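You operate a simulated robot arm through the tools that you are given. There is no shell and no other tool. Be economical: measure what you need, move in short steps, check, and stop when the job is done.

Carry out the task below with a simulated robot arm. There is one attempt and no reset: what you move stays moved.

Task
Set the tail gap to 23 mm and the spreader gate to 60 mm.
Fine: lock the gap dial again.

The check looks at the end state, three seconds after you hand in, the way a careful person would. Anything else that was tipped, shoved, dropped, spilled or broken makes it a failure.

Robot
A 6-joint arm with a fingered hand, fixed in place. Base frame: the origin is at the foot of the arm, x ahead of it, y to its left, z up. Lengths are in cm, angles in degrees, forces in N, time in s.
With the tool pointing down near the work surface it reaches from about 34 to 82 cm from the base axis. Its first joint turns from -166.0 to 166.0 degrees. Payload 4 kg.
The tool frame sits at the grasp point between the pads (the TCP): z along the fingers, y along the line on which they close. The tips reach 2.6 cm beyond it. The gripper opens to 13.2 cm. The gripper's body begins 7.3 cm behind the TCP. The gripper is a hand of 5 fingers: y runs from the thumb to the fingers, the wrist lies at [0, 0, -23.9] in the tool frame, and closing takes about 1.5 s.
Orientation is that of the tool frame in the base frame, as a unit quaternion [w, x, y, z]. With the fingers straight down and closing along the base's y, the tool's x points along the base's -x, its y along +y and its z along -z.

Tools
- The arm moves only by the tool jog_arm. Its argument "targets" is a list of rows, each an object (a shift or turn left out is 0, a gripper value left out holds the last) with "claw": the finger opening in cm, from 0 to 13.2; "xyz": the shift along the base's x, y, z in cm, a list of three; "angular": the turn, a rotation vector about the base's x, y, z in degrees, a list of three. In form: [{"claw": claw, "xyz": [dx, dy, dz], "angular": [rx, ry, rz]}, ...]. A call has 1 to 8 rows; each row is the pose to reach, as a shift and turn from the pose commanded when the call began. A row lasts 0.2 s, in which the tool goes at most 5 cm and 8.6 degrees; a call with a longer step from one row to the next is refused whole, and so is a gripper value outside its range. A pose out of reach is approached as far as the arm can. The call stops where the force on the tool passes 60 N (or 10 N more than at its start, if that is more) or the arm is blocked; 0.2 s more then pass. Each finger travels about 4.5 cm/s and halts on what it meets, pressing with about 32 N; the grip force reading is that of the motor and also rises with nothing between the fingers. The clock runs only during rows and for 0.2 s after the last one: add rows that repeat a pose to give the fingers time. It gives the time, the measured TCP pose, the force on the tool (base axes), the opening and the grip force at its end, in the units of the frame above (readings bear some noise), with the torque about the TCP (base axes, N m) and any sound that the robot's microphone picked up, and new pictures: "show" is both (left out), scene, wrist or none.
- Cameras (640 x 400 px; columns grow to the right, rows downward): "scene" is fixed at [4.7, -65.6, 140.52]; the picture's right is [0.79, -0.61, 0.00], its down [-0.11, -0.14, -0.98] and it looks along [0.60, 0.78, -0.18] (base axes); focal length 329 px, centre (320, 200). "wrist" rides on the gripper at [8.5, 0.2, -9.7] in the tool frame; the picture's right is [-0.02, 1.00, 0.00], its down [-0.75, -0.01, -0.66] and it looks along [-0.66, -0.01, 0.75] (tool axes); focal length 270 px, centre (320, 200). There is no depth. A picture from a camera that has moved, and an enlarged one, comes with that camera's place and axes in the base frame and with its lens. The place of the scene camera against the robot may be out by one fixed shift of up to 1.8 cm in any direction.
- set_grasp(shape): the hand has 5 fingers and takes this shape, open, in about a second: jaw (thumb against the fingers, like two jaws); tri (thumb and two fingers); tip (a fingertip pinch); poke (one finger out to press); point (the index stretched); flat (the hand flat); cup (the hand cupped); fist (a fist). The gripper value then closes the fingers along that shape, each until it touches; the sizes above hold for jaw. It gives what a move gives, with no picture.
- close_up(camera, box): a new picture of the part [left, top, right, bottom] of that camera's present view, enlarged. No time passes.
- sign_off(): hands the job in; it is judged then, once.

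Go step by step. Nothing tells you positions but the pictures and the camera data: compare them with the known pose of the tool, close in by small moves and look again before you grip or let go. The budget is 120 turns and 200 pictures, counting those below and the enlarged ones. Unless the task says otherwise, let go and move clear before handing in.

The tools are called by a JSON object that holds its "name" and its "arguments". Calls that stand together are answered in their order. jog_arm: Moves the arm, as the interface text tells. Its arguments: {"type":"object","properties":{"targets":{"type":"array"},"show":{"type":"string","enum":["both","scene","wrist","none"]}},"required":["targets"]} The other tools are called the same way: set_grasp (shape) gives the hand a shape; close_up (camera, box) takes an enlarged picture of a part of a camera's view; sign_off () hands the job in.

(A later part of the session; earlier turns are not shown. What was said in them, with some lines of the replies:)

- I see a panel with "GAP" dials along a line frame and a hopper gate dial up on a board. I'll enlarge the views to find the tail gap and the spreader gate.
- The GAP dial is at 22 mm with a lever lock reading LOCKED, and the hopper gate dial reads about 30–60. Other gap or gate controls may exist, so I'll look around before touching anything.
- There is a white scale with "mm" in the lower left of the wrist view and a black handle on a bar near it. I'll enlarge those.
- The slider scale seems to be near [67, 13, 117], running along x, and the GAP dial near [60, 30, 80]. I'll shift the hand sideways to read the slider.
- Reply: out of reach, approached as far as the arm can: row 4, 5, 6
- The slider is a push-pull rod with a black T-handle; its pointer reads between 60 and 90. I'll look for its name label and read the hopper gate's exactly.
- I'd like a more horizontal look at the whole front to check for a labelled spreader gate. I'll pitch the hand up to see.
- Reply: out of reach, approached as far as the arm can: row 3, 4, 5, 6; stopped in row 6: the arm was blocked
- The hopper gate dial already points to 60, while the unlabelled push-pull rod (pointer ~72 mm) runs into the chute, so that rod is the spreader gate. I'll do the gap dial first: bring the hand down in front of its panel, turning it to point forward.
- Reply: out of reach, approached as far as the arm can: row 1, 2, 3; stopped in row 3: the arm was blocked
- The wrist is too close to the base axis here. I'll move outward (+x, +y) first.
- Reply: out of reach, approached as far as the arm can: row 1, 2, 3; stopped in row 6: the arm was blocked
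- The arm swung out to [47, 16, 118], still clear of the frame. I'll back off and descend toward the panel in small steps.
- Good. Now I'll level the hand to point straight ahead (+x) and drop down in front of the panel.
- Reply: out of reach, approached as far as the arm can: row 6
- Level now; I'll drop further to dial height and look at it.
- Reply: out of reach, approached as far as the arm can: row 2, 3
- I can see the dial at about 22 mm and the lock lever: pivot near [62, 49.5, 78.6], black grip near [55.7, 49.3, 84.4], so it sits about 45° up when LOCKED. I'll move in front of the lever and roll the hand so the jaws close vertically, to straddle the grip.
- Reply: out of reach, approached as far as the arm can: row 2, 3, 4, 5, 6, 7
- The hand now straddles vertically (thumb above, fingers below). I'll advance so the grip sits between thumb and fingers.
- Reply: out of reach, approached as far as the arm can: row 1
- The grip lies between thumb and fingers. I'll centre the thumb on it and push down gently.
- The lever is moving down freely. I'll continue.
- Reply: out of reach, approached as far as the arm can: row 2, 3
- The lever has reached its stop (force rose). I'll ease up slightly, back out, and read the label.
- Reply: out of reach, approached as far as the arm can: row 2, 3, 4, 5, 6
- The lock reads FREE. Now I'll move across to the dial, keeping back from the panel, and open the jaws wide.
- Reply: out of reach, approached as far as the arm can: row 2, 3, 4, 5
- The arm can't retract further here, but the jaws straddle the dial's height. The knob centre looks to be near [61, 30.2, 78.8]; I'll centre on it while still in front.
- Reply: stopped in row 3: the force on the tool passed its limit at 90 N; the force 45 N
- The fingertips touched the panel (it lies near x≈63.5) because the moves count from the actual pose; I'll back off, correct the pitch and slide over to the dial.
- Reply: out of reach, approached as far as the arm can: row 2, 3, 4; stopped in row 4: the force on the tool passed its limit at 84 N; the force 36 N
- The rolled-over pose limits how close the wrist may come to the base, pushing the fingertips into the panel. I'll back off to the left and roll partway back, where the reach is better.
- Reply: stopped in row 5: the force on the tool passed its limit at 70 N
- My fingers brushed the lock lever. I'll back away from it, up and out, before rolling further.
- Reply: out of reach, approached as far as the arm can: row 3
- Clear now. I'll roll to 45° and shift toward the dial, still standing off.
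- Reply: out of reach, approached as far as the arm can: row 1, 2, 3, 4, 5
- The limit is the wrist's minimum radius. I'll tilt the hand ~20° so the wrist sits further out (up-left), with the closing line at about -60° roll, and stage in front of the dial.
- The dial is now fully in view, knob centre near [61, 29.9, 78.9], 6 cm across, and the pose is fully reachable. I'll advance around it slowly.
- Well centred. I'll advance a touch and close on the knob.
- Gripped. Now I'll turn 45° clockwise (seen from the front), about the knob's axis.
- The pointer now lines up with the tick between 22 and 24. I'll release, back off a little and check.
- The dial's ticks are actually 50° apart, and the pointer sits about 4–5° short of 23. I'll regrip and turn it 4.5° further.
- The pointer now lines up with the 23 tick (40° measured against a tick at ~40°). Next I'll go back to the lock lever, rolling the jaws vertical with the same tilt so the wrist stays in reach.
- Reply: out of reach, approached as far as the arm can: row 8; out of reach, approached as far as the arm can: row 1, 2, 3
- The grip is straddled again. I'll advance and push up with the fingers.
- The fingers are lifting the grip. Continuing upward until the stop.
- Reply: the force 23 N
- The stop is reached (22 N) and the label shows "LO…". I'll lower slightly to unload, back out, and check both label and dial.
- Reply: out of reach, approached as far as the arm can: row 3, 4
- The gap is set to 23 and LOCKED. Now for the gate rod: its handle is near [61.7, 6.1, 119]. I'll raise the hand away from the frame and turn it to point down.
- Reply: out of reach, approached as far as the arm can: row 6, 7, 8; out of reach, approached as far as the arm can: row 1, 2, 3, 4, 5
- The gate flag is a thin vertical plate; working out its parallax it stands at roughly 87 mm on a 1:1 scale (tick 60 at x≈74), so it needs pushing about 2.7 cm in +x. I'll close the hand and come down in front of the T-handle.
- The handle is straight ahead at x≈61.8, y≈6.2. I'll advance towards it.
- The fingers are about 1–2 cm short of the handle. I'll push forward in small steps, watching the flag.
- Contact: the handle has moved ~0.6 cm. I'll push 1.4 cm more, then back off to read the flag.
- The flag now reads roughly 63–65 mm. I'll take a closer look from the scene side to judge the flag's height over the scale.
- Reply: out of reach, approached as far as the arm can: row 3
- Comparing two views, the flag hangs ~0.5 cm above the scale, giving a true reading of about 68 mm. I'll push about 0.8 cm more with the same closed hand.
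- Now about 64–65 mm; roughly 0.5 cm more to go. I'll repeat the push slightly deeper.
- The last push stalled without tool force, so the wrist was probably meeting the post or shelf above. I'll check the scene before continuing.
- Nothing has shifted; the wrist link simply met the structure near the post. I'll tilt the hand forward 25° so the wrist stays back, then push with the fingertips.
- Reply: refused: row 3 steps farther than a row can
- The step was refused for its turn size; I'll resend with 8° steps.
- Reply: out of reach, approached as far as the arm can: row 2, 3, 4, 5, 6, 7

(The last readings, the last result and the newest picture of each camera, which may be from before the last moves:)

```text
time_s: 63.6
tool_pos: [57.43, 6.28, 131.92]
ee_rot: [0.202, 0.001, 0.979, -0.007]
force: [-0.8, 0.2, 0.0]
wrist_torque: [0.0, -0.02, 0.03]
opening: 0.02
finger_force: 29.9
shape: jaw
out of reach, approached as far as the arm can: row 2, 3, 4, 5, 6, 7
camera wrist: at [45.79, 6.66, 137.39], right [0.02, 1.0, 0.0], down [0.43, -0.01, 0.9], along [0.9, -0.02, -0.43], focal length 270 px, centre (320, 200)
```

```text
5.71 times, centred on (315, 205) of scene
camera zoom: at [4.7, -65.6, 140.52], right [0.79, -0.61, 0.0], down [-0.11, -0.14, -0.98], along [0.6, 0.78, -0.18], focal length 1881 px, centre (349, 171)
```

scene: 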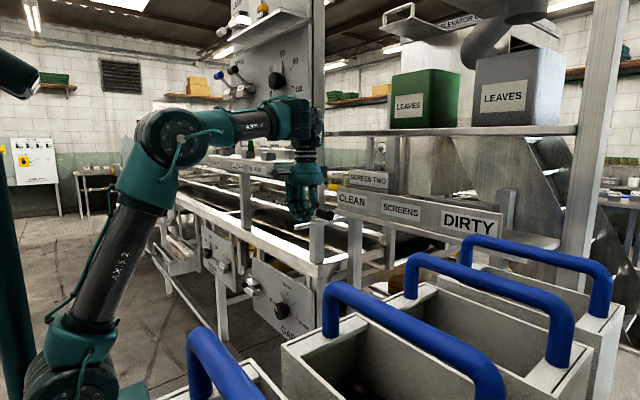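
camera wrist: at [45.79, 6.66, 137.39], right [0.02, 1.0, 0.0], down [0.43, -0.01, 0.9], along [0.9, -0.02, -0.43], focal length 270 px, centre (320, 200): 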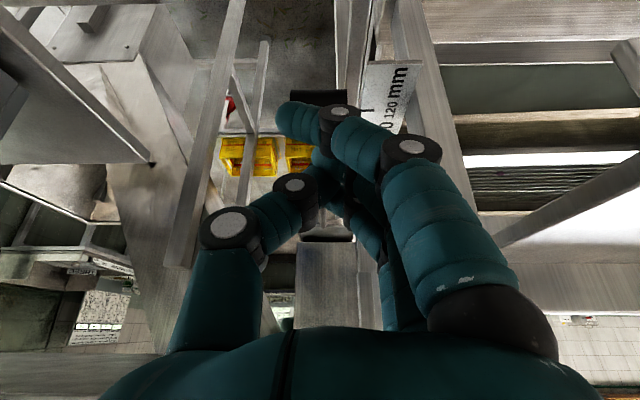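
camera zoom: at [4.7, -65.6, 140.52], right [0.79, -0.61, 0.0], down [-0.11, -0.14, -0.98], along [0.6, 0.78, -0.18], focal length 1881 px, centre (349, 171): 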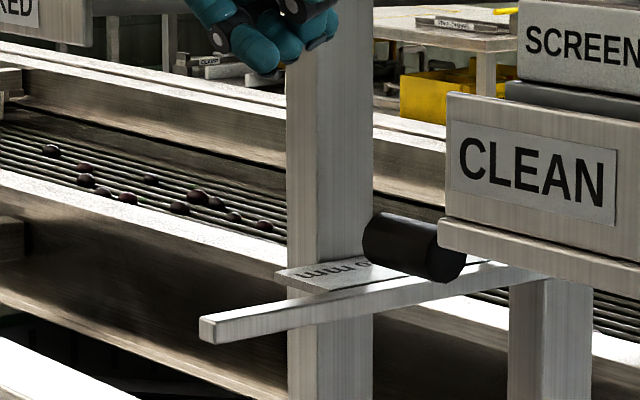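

The wrist's inner reach is limiting, so I'll use a smaller tilt (16°) and descend just in front of the handle.

{"name": "jog_arm", "arguments": {"targets": [{"angular": [0, 7, 0], "xyz": [-1, -0.4, -2], "claw": 0}, {"angular": [0, 7, 0], "xyz": [-2, -0.8, -5]}, {"angular": [0, 7, 0], "xyz": [-2, -0.8, -8.5]}, {"angular": [0, 7, 0], "xyz": [-2, -0.8, -11.4]}], "show": "wrist"}}

{"name": "close_up", "arguments": {"camera": "scene", "box": [260, 170, 370, 240]}}

```text
time_s: 64.6
tool_pos: [58.35, 5.37, 126.47]
ee_rot: [0.14, 0.001, 0.99, -0.007]
force: [-0.6, 0.0, 0.8]
wrist_torque: [0.0, -0.01, -0.02]
opening: 0.0
finger_force: 32.3
shape: jaw
out of reach, approached as far as the arm can: row 2, 3, 4
camera wrist: at [47.62, 5.75, 133.41], right [0.02, 1.0, -0.01], down [0.54, -0.01, 0.84], along [0.84, -0.02, -0.54], focal length 270 px, centre (320, 200)
```

wrist: 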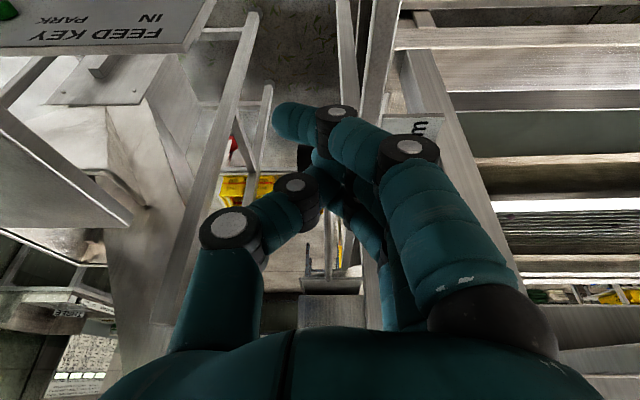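

```text
5.71 times, centred on (315, 205) of scene
camera zoom: at [4.7, -65.6, 140.52], right [0.79, -0.61, 0.0], down [-0.11, -0.14, -0.98], along [0.6, 0.78, -0.18], focal length 1881 px, centre (349, 171)
```

zoom: 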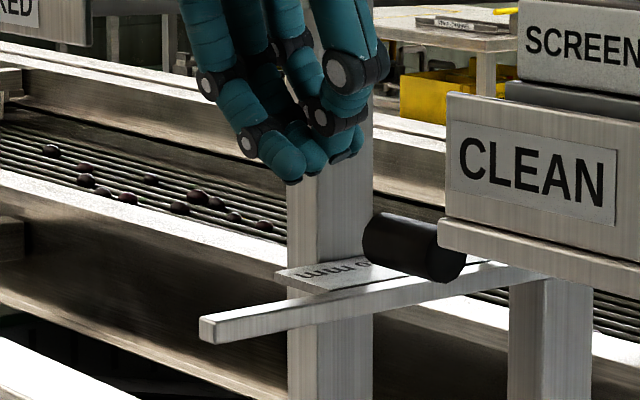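

Tilt isn't available here. Instead I'll yaw the hand 90° so the opened fingers sit on the +x side; they can then push the handle while the wrist stays well back.

{"name": "jog_arm", "arguments": {"targets": [{"xyz": [-2, 0, 1], "angular": [1.2, 1.1, -8.1]}, {"xyz": [-4, 0, 2], "angular": [2.4, 2.2, -16.2]}, {"xyz": [-6, 0, 3], "angular": [3.6, 3.3, -24.3]}, {"xyz": [-7, 0, 4], "angular": [4.8, 4.4, -32.4]}, {"xyz": [-7, 0, 5], "angular": [6, 5.5, -40.5]}, {"xyz": [-7, 0, 5], "angular": [7.2, 6.5, -48.6]}, {"xyz": [-7, 0, 5], "angular": [8.5, 7.6, -56.7]}, {"xyz": [-7, 0, 5], "angular": [9.7, 8.7, -64.8]}], "show": "both"}}

```text
time_s: 66.4
tool_pos: [51.5, 5.3, 131.23]
ee_rot: [0.045, 0.542, 0.839, -0.003]
force: [-0.3, -0.8, 0.4]
wrist_torque: [0.01, -0.02, 0.0]
opening: 0.0
finger_force: 32.6
shape: jaw
camera wrist: at [47.49, 13.64, 140.11], right [0.92, 0.39, 0.04], down [0.25, -0.66, 0.71], along [0.31, -0.65, -0.7], focal length 270 px, centre (320, 200)
```

scene: 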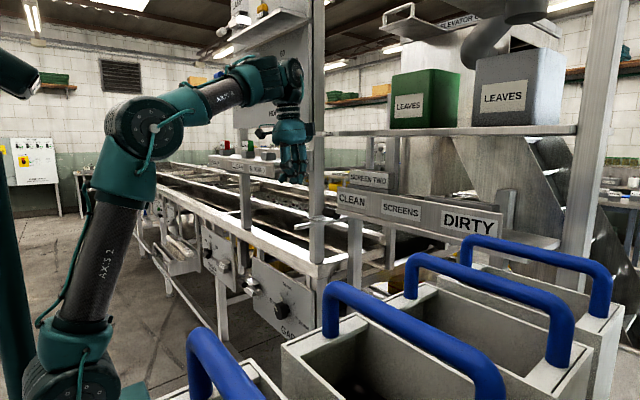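
wrist: 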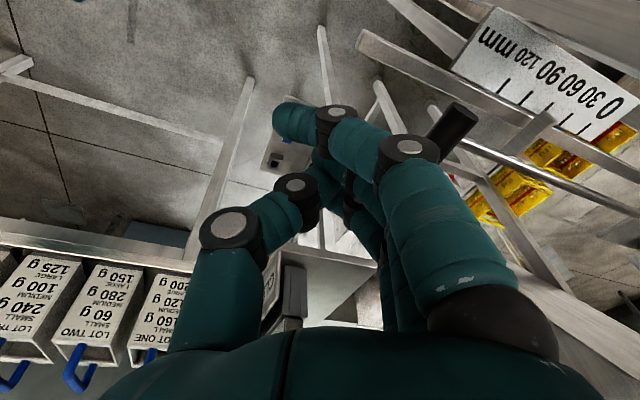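

{"name": "jog_arm", "arguments": {"targets": [{"xyz": [0, 0, 0], "angular": [1.3, 1.2, -8.2], "claw": 4}, {"xyz": [0, 0, 0], "angular": [2.7, 2.3, -16.3], "claw": 8}, {"xyz": [-1, 0, 0], "angular": [4.0, 3.5, -24.5], "claw": 11}, {"xyz": [-1, 0, 0], "angular": [4.0, 3.5, -24.5], "claw": 11}, {"xyz": [-1, 0, 0], "angular": [4.0, 3.5, -24.5], "claw": 11}, {"xyz": [-1, 0, 0], "angular": [4.0, 3.5, -24.5], "claw": 11}], "show": "wrist"}}

```text
time_s: 67.8
tool_pos: [50.71, 5.33, 131.32]
ee_rot: [0.0, 0.707, 0.707, -0.001]
force: [0.1, -0.3, 0.4]
wrist_torque: [0.0, 0.03, -0.02]
opening: 9.99
finger_force: 0.0
shape: jaw
camera wrist: at [50.78, 13.81, 140.86], right [1.0, -0.02, 0.0], down [-0.02, -0.75, 0.66], along [-0.02, -0.66, -0.75], focal length 270 px, centre (320, 200)
```

wrist: 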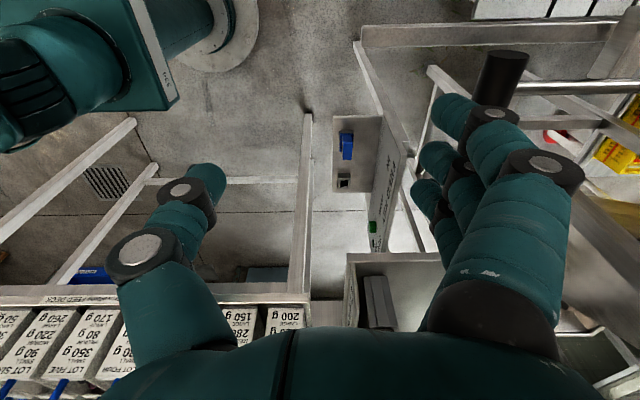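

{"name": "jog_arm", "arguments": {"targets": [{"xyz": [0, 0, -4]}, {"xyz": [0.5, 0, -8]}, {"xyz": [1, 0, -10.4]}, {"xyz": [2, 0, -10.4]}], "show": "wrist"}}

{"name": "close_up", "arguments": {"camera": "scene", "box": [260, 170, 370, 240]}}

```text
time_s: 68.8
tool_pos: [52.46, 5.24, 120.54]
ee_rot: [0.0, 0.708, 0.706, 0.0]
force: [0.2, -0.8, -1.0]
wrist_torque: [-0.02, 0.01, -0.01]
opening: 10.98
finger_force: 0.1
shape: jaw
camera wrist: at [52.63, 13.68, 130.36], right [1.0, -0.02, 0.0], down [-0.02, -0.75, 0.66], along [-0.02, -0.66, -0.75], focal length 270 px, centre (320, 200)
```

wrist: 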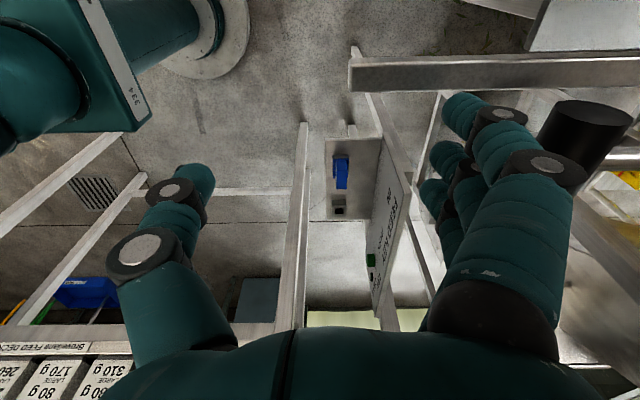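

```text
5.71 times, centred on (315, 205) of scene
camera zoom: at [4.7, -65.6, 140.52], right [0.79, -0.61, 0.0], down [-0.11, -0.14, -0.98], along [0.6, 0.78, -0.18], focal length 1881 px, centre (349, 171)
```

zoom: 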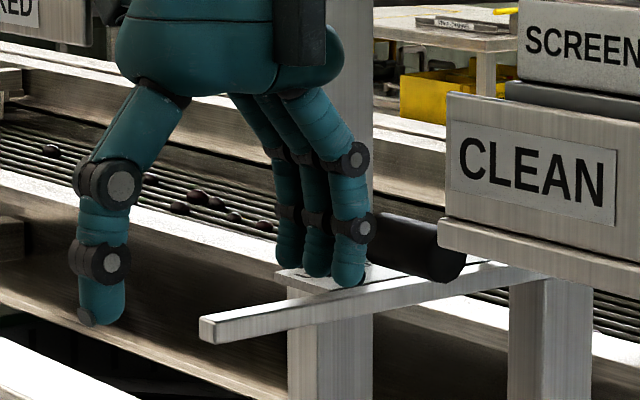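

The fingers are now beside the handle with the wrist well back. I'll push in small steps.

{"name": "jog_arm", "arguments": {"targets": [{"xyz": [0.5, 0, 0]}, {"xyz": [1, 0, 0]}], "show": "none"}}

{"name": "close_up", "arguments": {"camera": "scene", "box": [290, 190, 360, 235]}}

```text
time_s: 69.4
tool_pos: [53.57, 5.28, 120.82]
ee_rot: [-0.001, 0.708, 0.706, -0.001]
force: [0.6, 0.2, 0.0]
wrist_torque: [0.0, 0.0, 0.0]
opening: 10.98
finger_force: 0.0
shape: jaw
```

```text
8.89 times, centred on (325, 212) of scene
camera zoom: at [4.7, -65.6, 140.52], right [0.79, -0.61, 0.0], down [-0.11, -0.14, -0.98], along [0.6, 0.78, -0.18], focal length 2926 px, centre (276, 89)
```

zoom: 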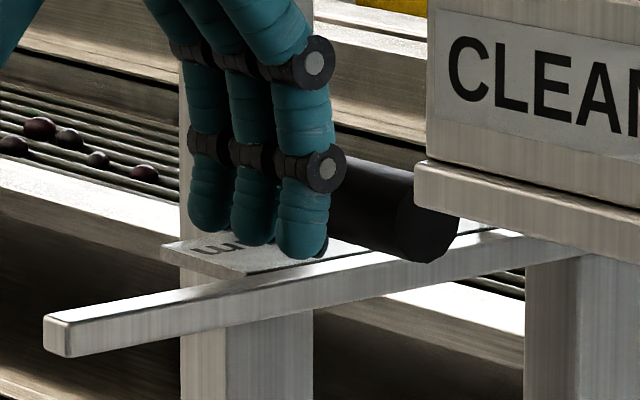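

{"name": "jog_arm", "arguments": {"targets": [{"xyz": [0.3, 0, 0]}, {"xyz": [0.6, 0, 0]}], "show": "none"}}

{"name": "close_up", "arguments": {"camera": "scene", "box": [290, 190, 360, 235]}}

```text
time_s: 70.0
tool_pos: [54.22, 5.26, 120.67]
ee_rot: [-0.001, 0.708, 0.707, 0.0]
force: [0.8, -0.6, 0.3]
wrist_torque: [0.0, -0.01, -0.02]
opening: 10.98
finger_force: 0.1
shape: jaw
```

```text
8.89 times, centred on (325, 212) of scene
camera zoom: at [4.7, -65.6, 140.52], right [0.79, -0.61, 0.0], down [-0.11, -0.14, -0.98], along [0.6, 0.78, -0.18], focal length 2926 px, centre (276, 89)
```

zoom: 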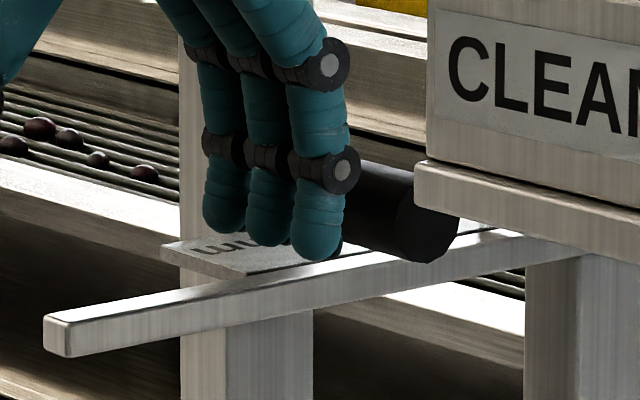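

{"name": "jog_arm", "arguments": {"targets": [{"xyz": [0.6, 0, 0]}, {"xyz": [1.2, 0, 0]}], "show": "none"}}

{"name": "close_up", "arguments": {"camera": "scene", "box": [290, 190, 360, 235]}}

```text
time_s: 70.6
tool_pos: [55.29, 5.29, 120.8]
ee_rot: [0.0, 0.708, 0.706, -0.001]
force: [-1.5, -2.8, -3.3]
wrist_torque: [0.02, -0.13, 0.12]
opening: 10.98
finger_force: 0.0
shape: jaw
```

```text
8.89 times, centred on (325, 212) of scene
camera zoom: at [4.7, -65.6, 140.52], right [0.79, -0.61, 0.0], down [-0.11, -0.14, -0.98], along [0.6, 0.78, -0.18], focal length 2926 px, centre (276, 89)
```

zoom: 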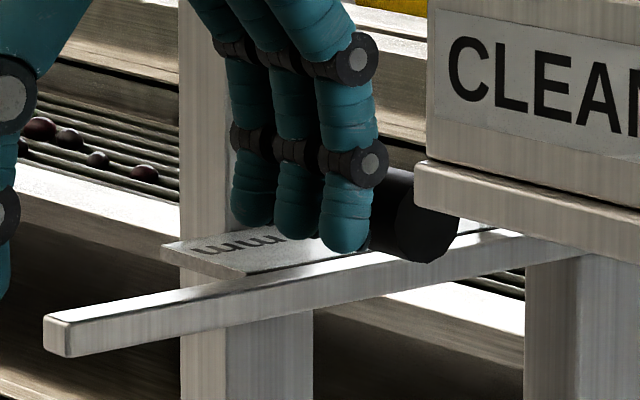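

{"name": "jog_arm", "arguments": {"targets": [{"xyz": [0.25, 0, 0]}, {"xyz": [0.5, 0, 0]}], "show": "none"}}

{"name": "close_up", "arguments": {"camera": "scene", "box": [290, 190, 360, 235]}}

```text
time_s: 71.2
tool_pos: [55.82, 5.32, 120.93]
ee_rot: [0.0, 0.708, 0.707, -0.001]
force: [-3.0, -7.2, -3.1]
wrist_torque: [0.56, -0.38, 0.36]
opening: 10.95
finger_force: 0.1
shape: jaw
```

```text
8.89 times, centred on (325, 212) of scene
camera zoom: at [4.7, -65.6, 140.52], right [0.79, -0.61, 0.0], down [-0.11, -0.14, -0.98], along [0.6, 0.78, -0.18], focal length 2926 px, centre (276, 89)
```

zoom: 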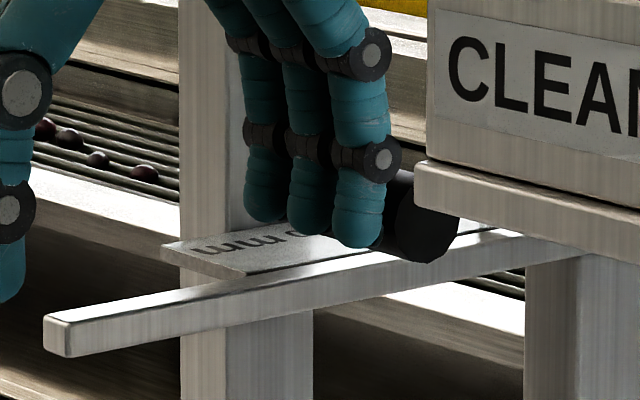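

A slight sideways force suggests the wrist camera housing is brushing the post. I'll back off, shift 1.7 cm to the right, and push again.

{"name": "jog_arm", "arguments": {"targets": [{"xyz": [-0.8, -0.4, 0]}, {"xyz": [-0.8, -1.7, 0]}, {"xyz": [0, -1.7, 0]}, {"xyz": [0.4, -1.7, 0]}], "show": "wrist"}}

{"name": "close_up", "arguments": {"camera": "scene", "box": [290, 190, 360, 235]}}

```text
time_s: 72.2
tool_pos: [56.14, 3.65, 120.83]
ee_rot: [-0.001, 0.708, 0.707, 0.0]
force: [-3.0, 0.5, 0.5]
wrist_torque: [0.02, -0.06, 0.0]
opening: 10.94
finger_force: 0.1
shape: jaw
camera wrist: at [56.4, 12.2, 130.42], right [1.0, -0.02, 0.0], down [-0.02, -0.75, 0.66], along [-0.02, -0.66, -0.75], focal length 270 px, centre (320, 200)
```

wrist: 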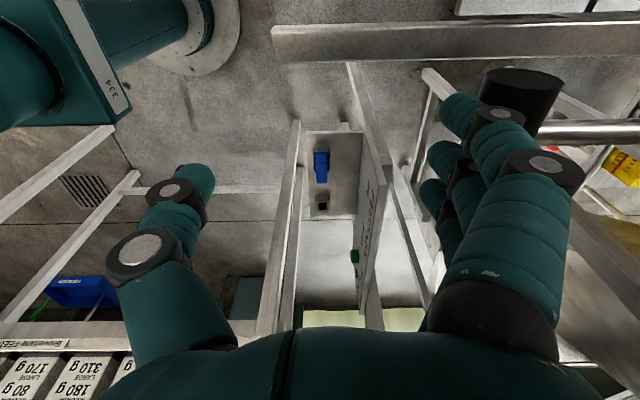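

```text
8.89 times, centred on (325, 212) of scene
camera zoom: at [4.7, -65.6, 140.52], right [0.79, -0.61, 0.0], down [-0.11, -0.14, -0.98], along [0.6, 0.78, -0.18], focal length 2926 px, centre (276, 89)
```

zoom: 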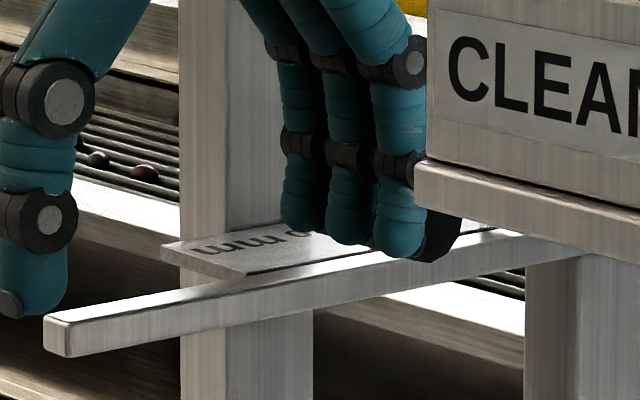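

Contact is now clean (−3 N along x only). Pushing 0.35 cm more, then checking.

{"name": "jog_arm", "arguments": {"targets": [{"xyz": [0.2, 0, 0]}, {"xyz": [0.35, 0, 0]}], "show": "none"}}

{"name": "close_up", "arguments": {"camera": "scene", "box": [290, 190, 360, 235]}}

```text
time_s: 72.8
tool_pos: [56.57, 3.78, 120.74]
ee_rot: [-0.001, 0.707, 0.707, -0.001]
force: [-2.4, 0.8, -0.5]
wrist_torque: [0.01, -0.01, 0.09]
opening: 10.93
finger_force: 0.0
shape: jaw
```

```text
8.89 times, centred on (325, 212) of scene
camera zoom: at [4.7, -65.6, 140.52], right [0.79, -0.61, 0.0], down [-0.11, -0.14, -0.98], along [0.6, 0.78, -0.18], focal length 2926 px, centre (276, 89)
```

zoom: 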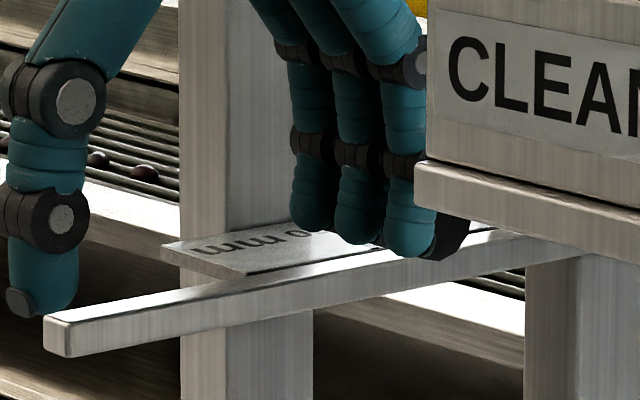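

The handle moved about 0.43 cm. I'll back off, lift, and yaw the hand back to read the scale.

{"name": "jog_arm", "arguments": {"targets": [{"xyz": [-1.5, 0, 0]}, {"xyz": [-4, 0, 2]}, {"xyz": [-5, 0, 6], "angular": [0, 0, 8]}, {"xyz": [-5, 0, 10], "angular": [0, 0, 16]}, {"xyz": [-5, 1, 13], "angular": [0, 0, 24]}, {"xyz": [-5, 2, 13], "angular": [0, 0, 32]}, {"xyz": [-5, 2.7, 13], "angular": [0, 0, 40]}, {"xyz": [-5, 2.7, 13], "angular": [0, 0, 48]}], "show": "none"}}

{"name": "jog_arm", "arguments": {"targets": [{"xyz": [0, 0, 0], "angular": [0, 0, 8]}, {"xyz": [0, 0, 0], "angular": [0, 0, 16]}, {"xyz": [0.5, 0, 0], "angular": [0, 0, 24]}, {"xyz": [1, 0, 0], "angular": [0, 0, 32]}, {"xyz": [1, 0, 0], "angular": [0, 0, 40]}, {"xyz": [1, 0, 0], "angular": [0, 0, 42]}], "show": "wrist"}}

{"name": "close_up", "arguments": {"camera": "wrist", "box": [280, 170, 400, 260]}}

```text
time_s: 74.6
tool_pos: [51.5, 6.27, 133.85]
ee_rot: [0.0, 0.357, 0.934, 0.0]
force: [-0.3, 0.6, -0.1]
wrist_torque: [-0.02, -0.02, 0.0]
opening: 10.98
finger_force: 0.1
shape: jaw
```

```text
time_s: 76.0
tool_pos: [52.64, 6.45, 133.74]
ee_rot: [0.0, 0.0, 1.0, 0.0]
force: [-1.1, 0.1, 0.3]
wrist_torque: [0.0, 0.02, -0.03]
opening: 10.98
finger_force: 0.1
shape: jaw
camera wrist: at [44.12, 6.65, 143.42], right [0.02, 1.0, 0.0], down [0.75, -0.01, 0.66], along [0.66, -0.01, -0.75], focal length 270 px, centre (320, 200)
```

wrist: 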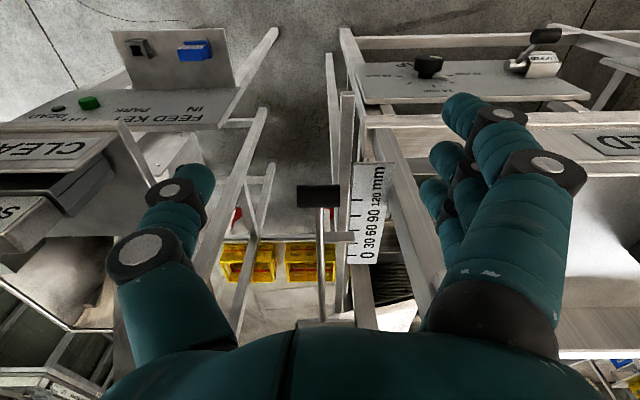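

```text
4.44 times, centred on (340, 215) of wrist
camera zoom: at [44.12, 6.65, 143.42], right [0.02, 1.0, 0.0], down [0.75, -0.01, 0.66], along [0.66, -0.01, -0.75], focal length 1201 px, centre (231, 133)
```

zoom: 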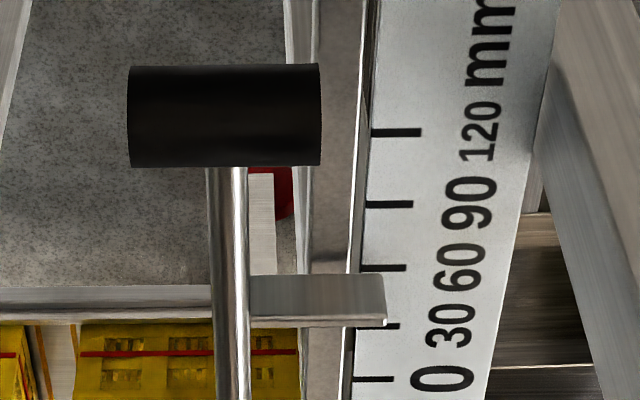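

By the earlier parallax estimate this reads about 59–60 mm. I'll take one low-angle view at the same flag position to confirm the parallax correction.

{"name": "close_up", "arguments": {"camera": "wrist", "box": [335, 215, 375, 250]}}

{"name": "jog_arm", "arguments": {"targets": [{"xyz": [-2, 0, -3]}, {"xyz": [-3, 0, -7]}, {"xyz": [-3, 0, -9]}], "show": "none"}}

{"name": "close_up", "arguments": {"camera": "wrist", "box": [320, 250, 400, 310]}}

```text
11.43 times, centred on (355, 232) of wrist
camera zoom: at [44.12, 6.65, 143.42], right [0.02, 1.0, 0.0], down [0.75, -0.01, 0.66], along [0.66, -0.01, -0.75], focal length 3089 px, centre (-80, -171)
```

zoom: 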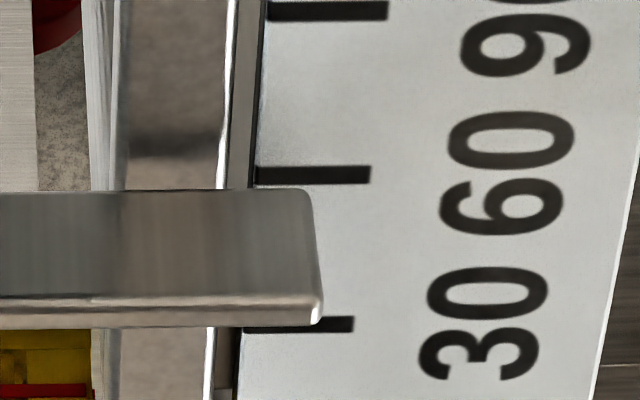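

```text
time_s: 76.8
tool_pos: [49.56, 6.3, 124.61]
ee_rot: [0.0, 0.001, 1.0, 0.0]
force: [0.4, -0.9, -0.3]
wrist_torque: [-0.01, 0.03, 0.0]
opening: 10.96
finger_force: 0.2
shape: jaw
```

```text
6.67 times, centred on (360, 280) of wrist
camera zoom: at [41.13, 6.55, 134.26], right [0.02, 1.0, 0.0], down [0.75, -0.02, 0.66], along [0.66, -0.02, -0.75], focal length 1802 px, centre (53, -333)
```

zoom: 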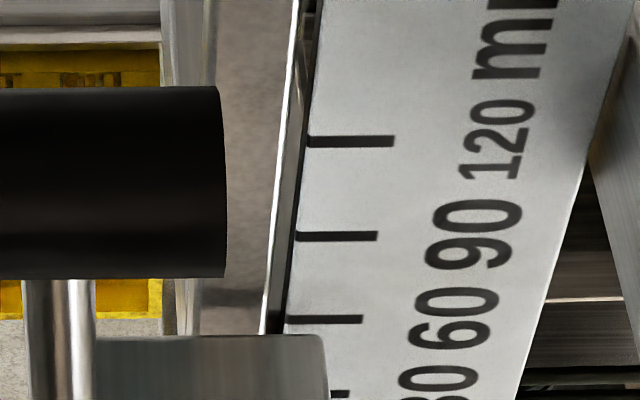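

Both views agree: the flag centre reads about 59.5–60 mm. I'll withdraw clear and do a final check of everything.

{"name": "jog_arm", "arguments": {"targets": [{"xyz": [-1, 1, 3]}, {"xyz": [-3, 3, 6]}, {"xyz": [-5, 6, 8]}, {"xyz": [-7, 9, 9]}, {"xyz": [-9, 12, 9]}, {"xyz": [-11, 15, 9]}], "show": "both"}}

{"name": "close_up", "arguments": {"camera": "wrist", "box": [250, 80, 450, 220]}}

{"name": "close_up", "arguments": {"camera": "scene", "box": [200, 0, 340, 140]}}

{"name": "close_up", "arguments": {"camera": "scene", "box": [180, 200, 340, 350]}}

```text
time_s: 78.2
tool_pos: [38.45, 21.45, 133.69]
ee_rot: [0.001, 0.002, 1.0, -0.001]
force: [0.2, 0.4, -1.2]
wrist_torque: [0.04, -0.01, 0.01]
opening: 10.98
finger_force: 0.0
shape: jaw
camera wrist: at [30.02, 21.72, 143.36], right [0.02, 1.0, 0.0], down [0.75, -0.02, 0.66], along [0.66, -0.02, -0.75], focal length 270 px, centre (320, 200)
```

scene: 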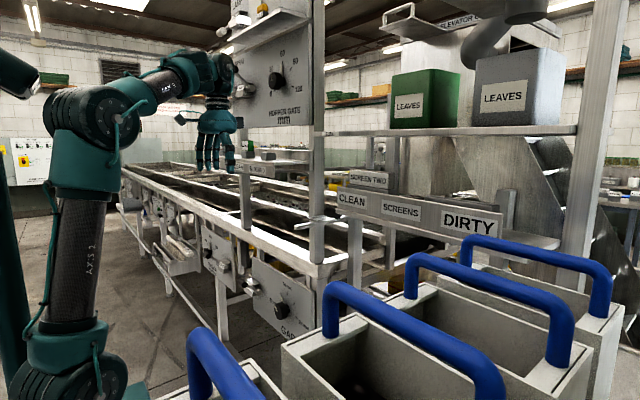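
wrist: 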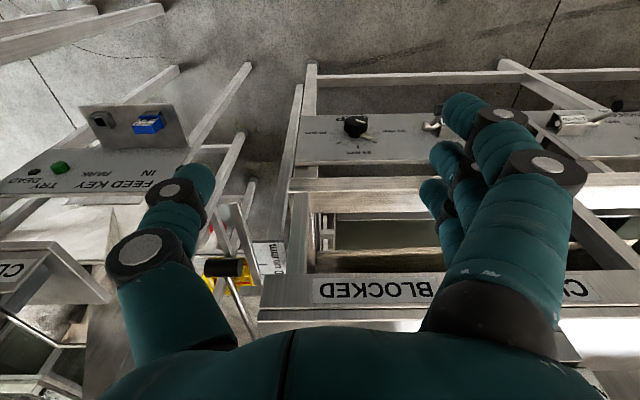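

```text
2.86 times, centred on (350, 150) of wrist
camera zoom: at [30.02, 21.72, 143.36], right [0.02, 1.0, 0.0], down [0.75, -0.02, 0.66], along [0.66, -0.02, -0.75], focal length 772 px, centre (234, 343)
```

zoom: 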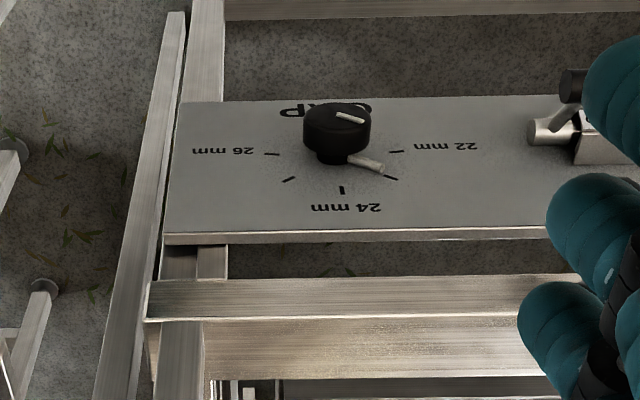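

```text
2.86 times, centred on (270, 70) of scene
camera zoom: at [4.7, -65.6, 140.52], right [0.79, -0.61, 0.0], down [-0.11, -0.14, -0.98], along [0.6, 0.78, -0.18], focal length 940 px, centre (463, 571)
```

zoom: 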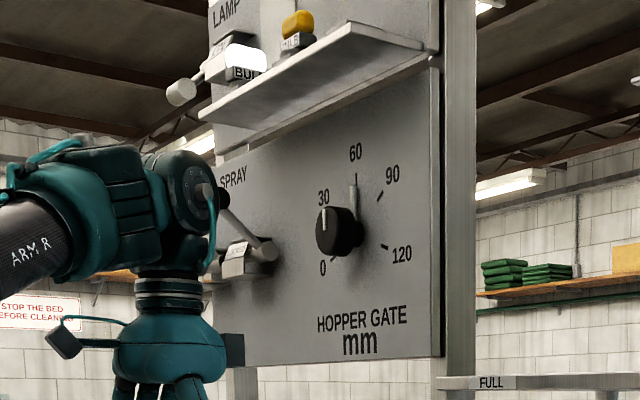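

```text
2.67 times, centred on (260, 275) of scene
camera zoom: at [4.7, -65.6, 140.52], right [0.79, -0.61, 0.0], down [-0.11, -0.14, -0.98], along [0.6, 0.78, -0.18], focal length 878 px, centre (480, 0)
```

zoom: 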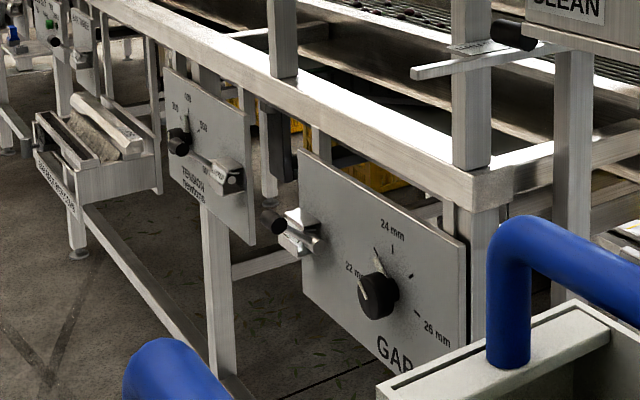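

The gap dial stands at 23 and LOCKED, the gate flag reads about 60, and nothing else has changed; the hand is clear. Handing in.

{"name": "sign_off", "arguments": {}}

```text
The job is handed in.
```

I set the tail gap dial to 23 mm and locked it again, and the spreader gate now reads about 60 mm.

- **Gate reading:** I worked it out from two camera angles, because the pointer sits about half a centimetre above the scale. It came to 59.4–59.8 mm.
- **Which control is the spreader gate:** nothing in view carries that name. I took it to be the unlabelled push rod with the 0–120 mm scale. I left the dial marked HOPPER GATE alone; it was already at 60.
- **Contacts along the way:** the fingertips pressed hard into the gap panel twice (90 N and 84 N) and hit the lock lever once (70 N). The wrist also stalled once, probably against the frame by the post. In the last pictures nothing looked moved or damaged, and the hand was clear when I handed in.
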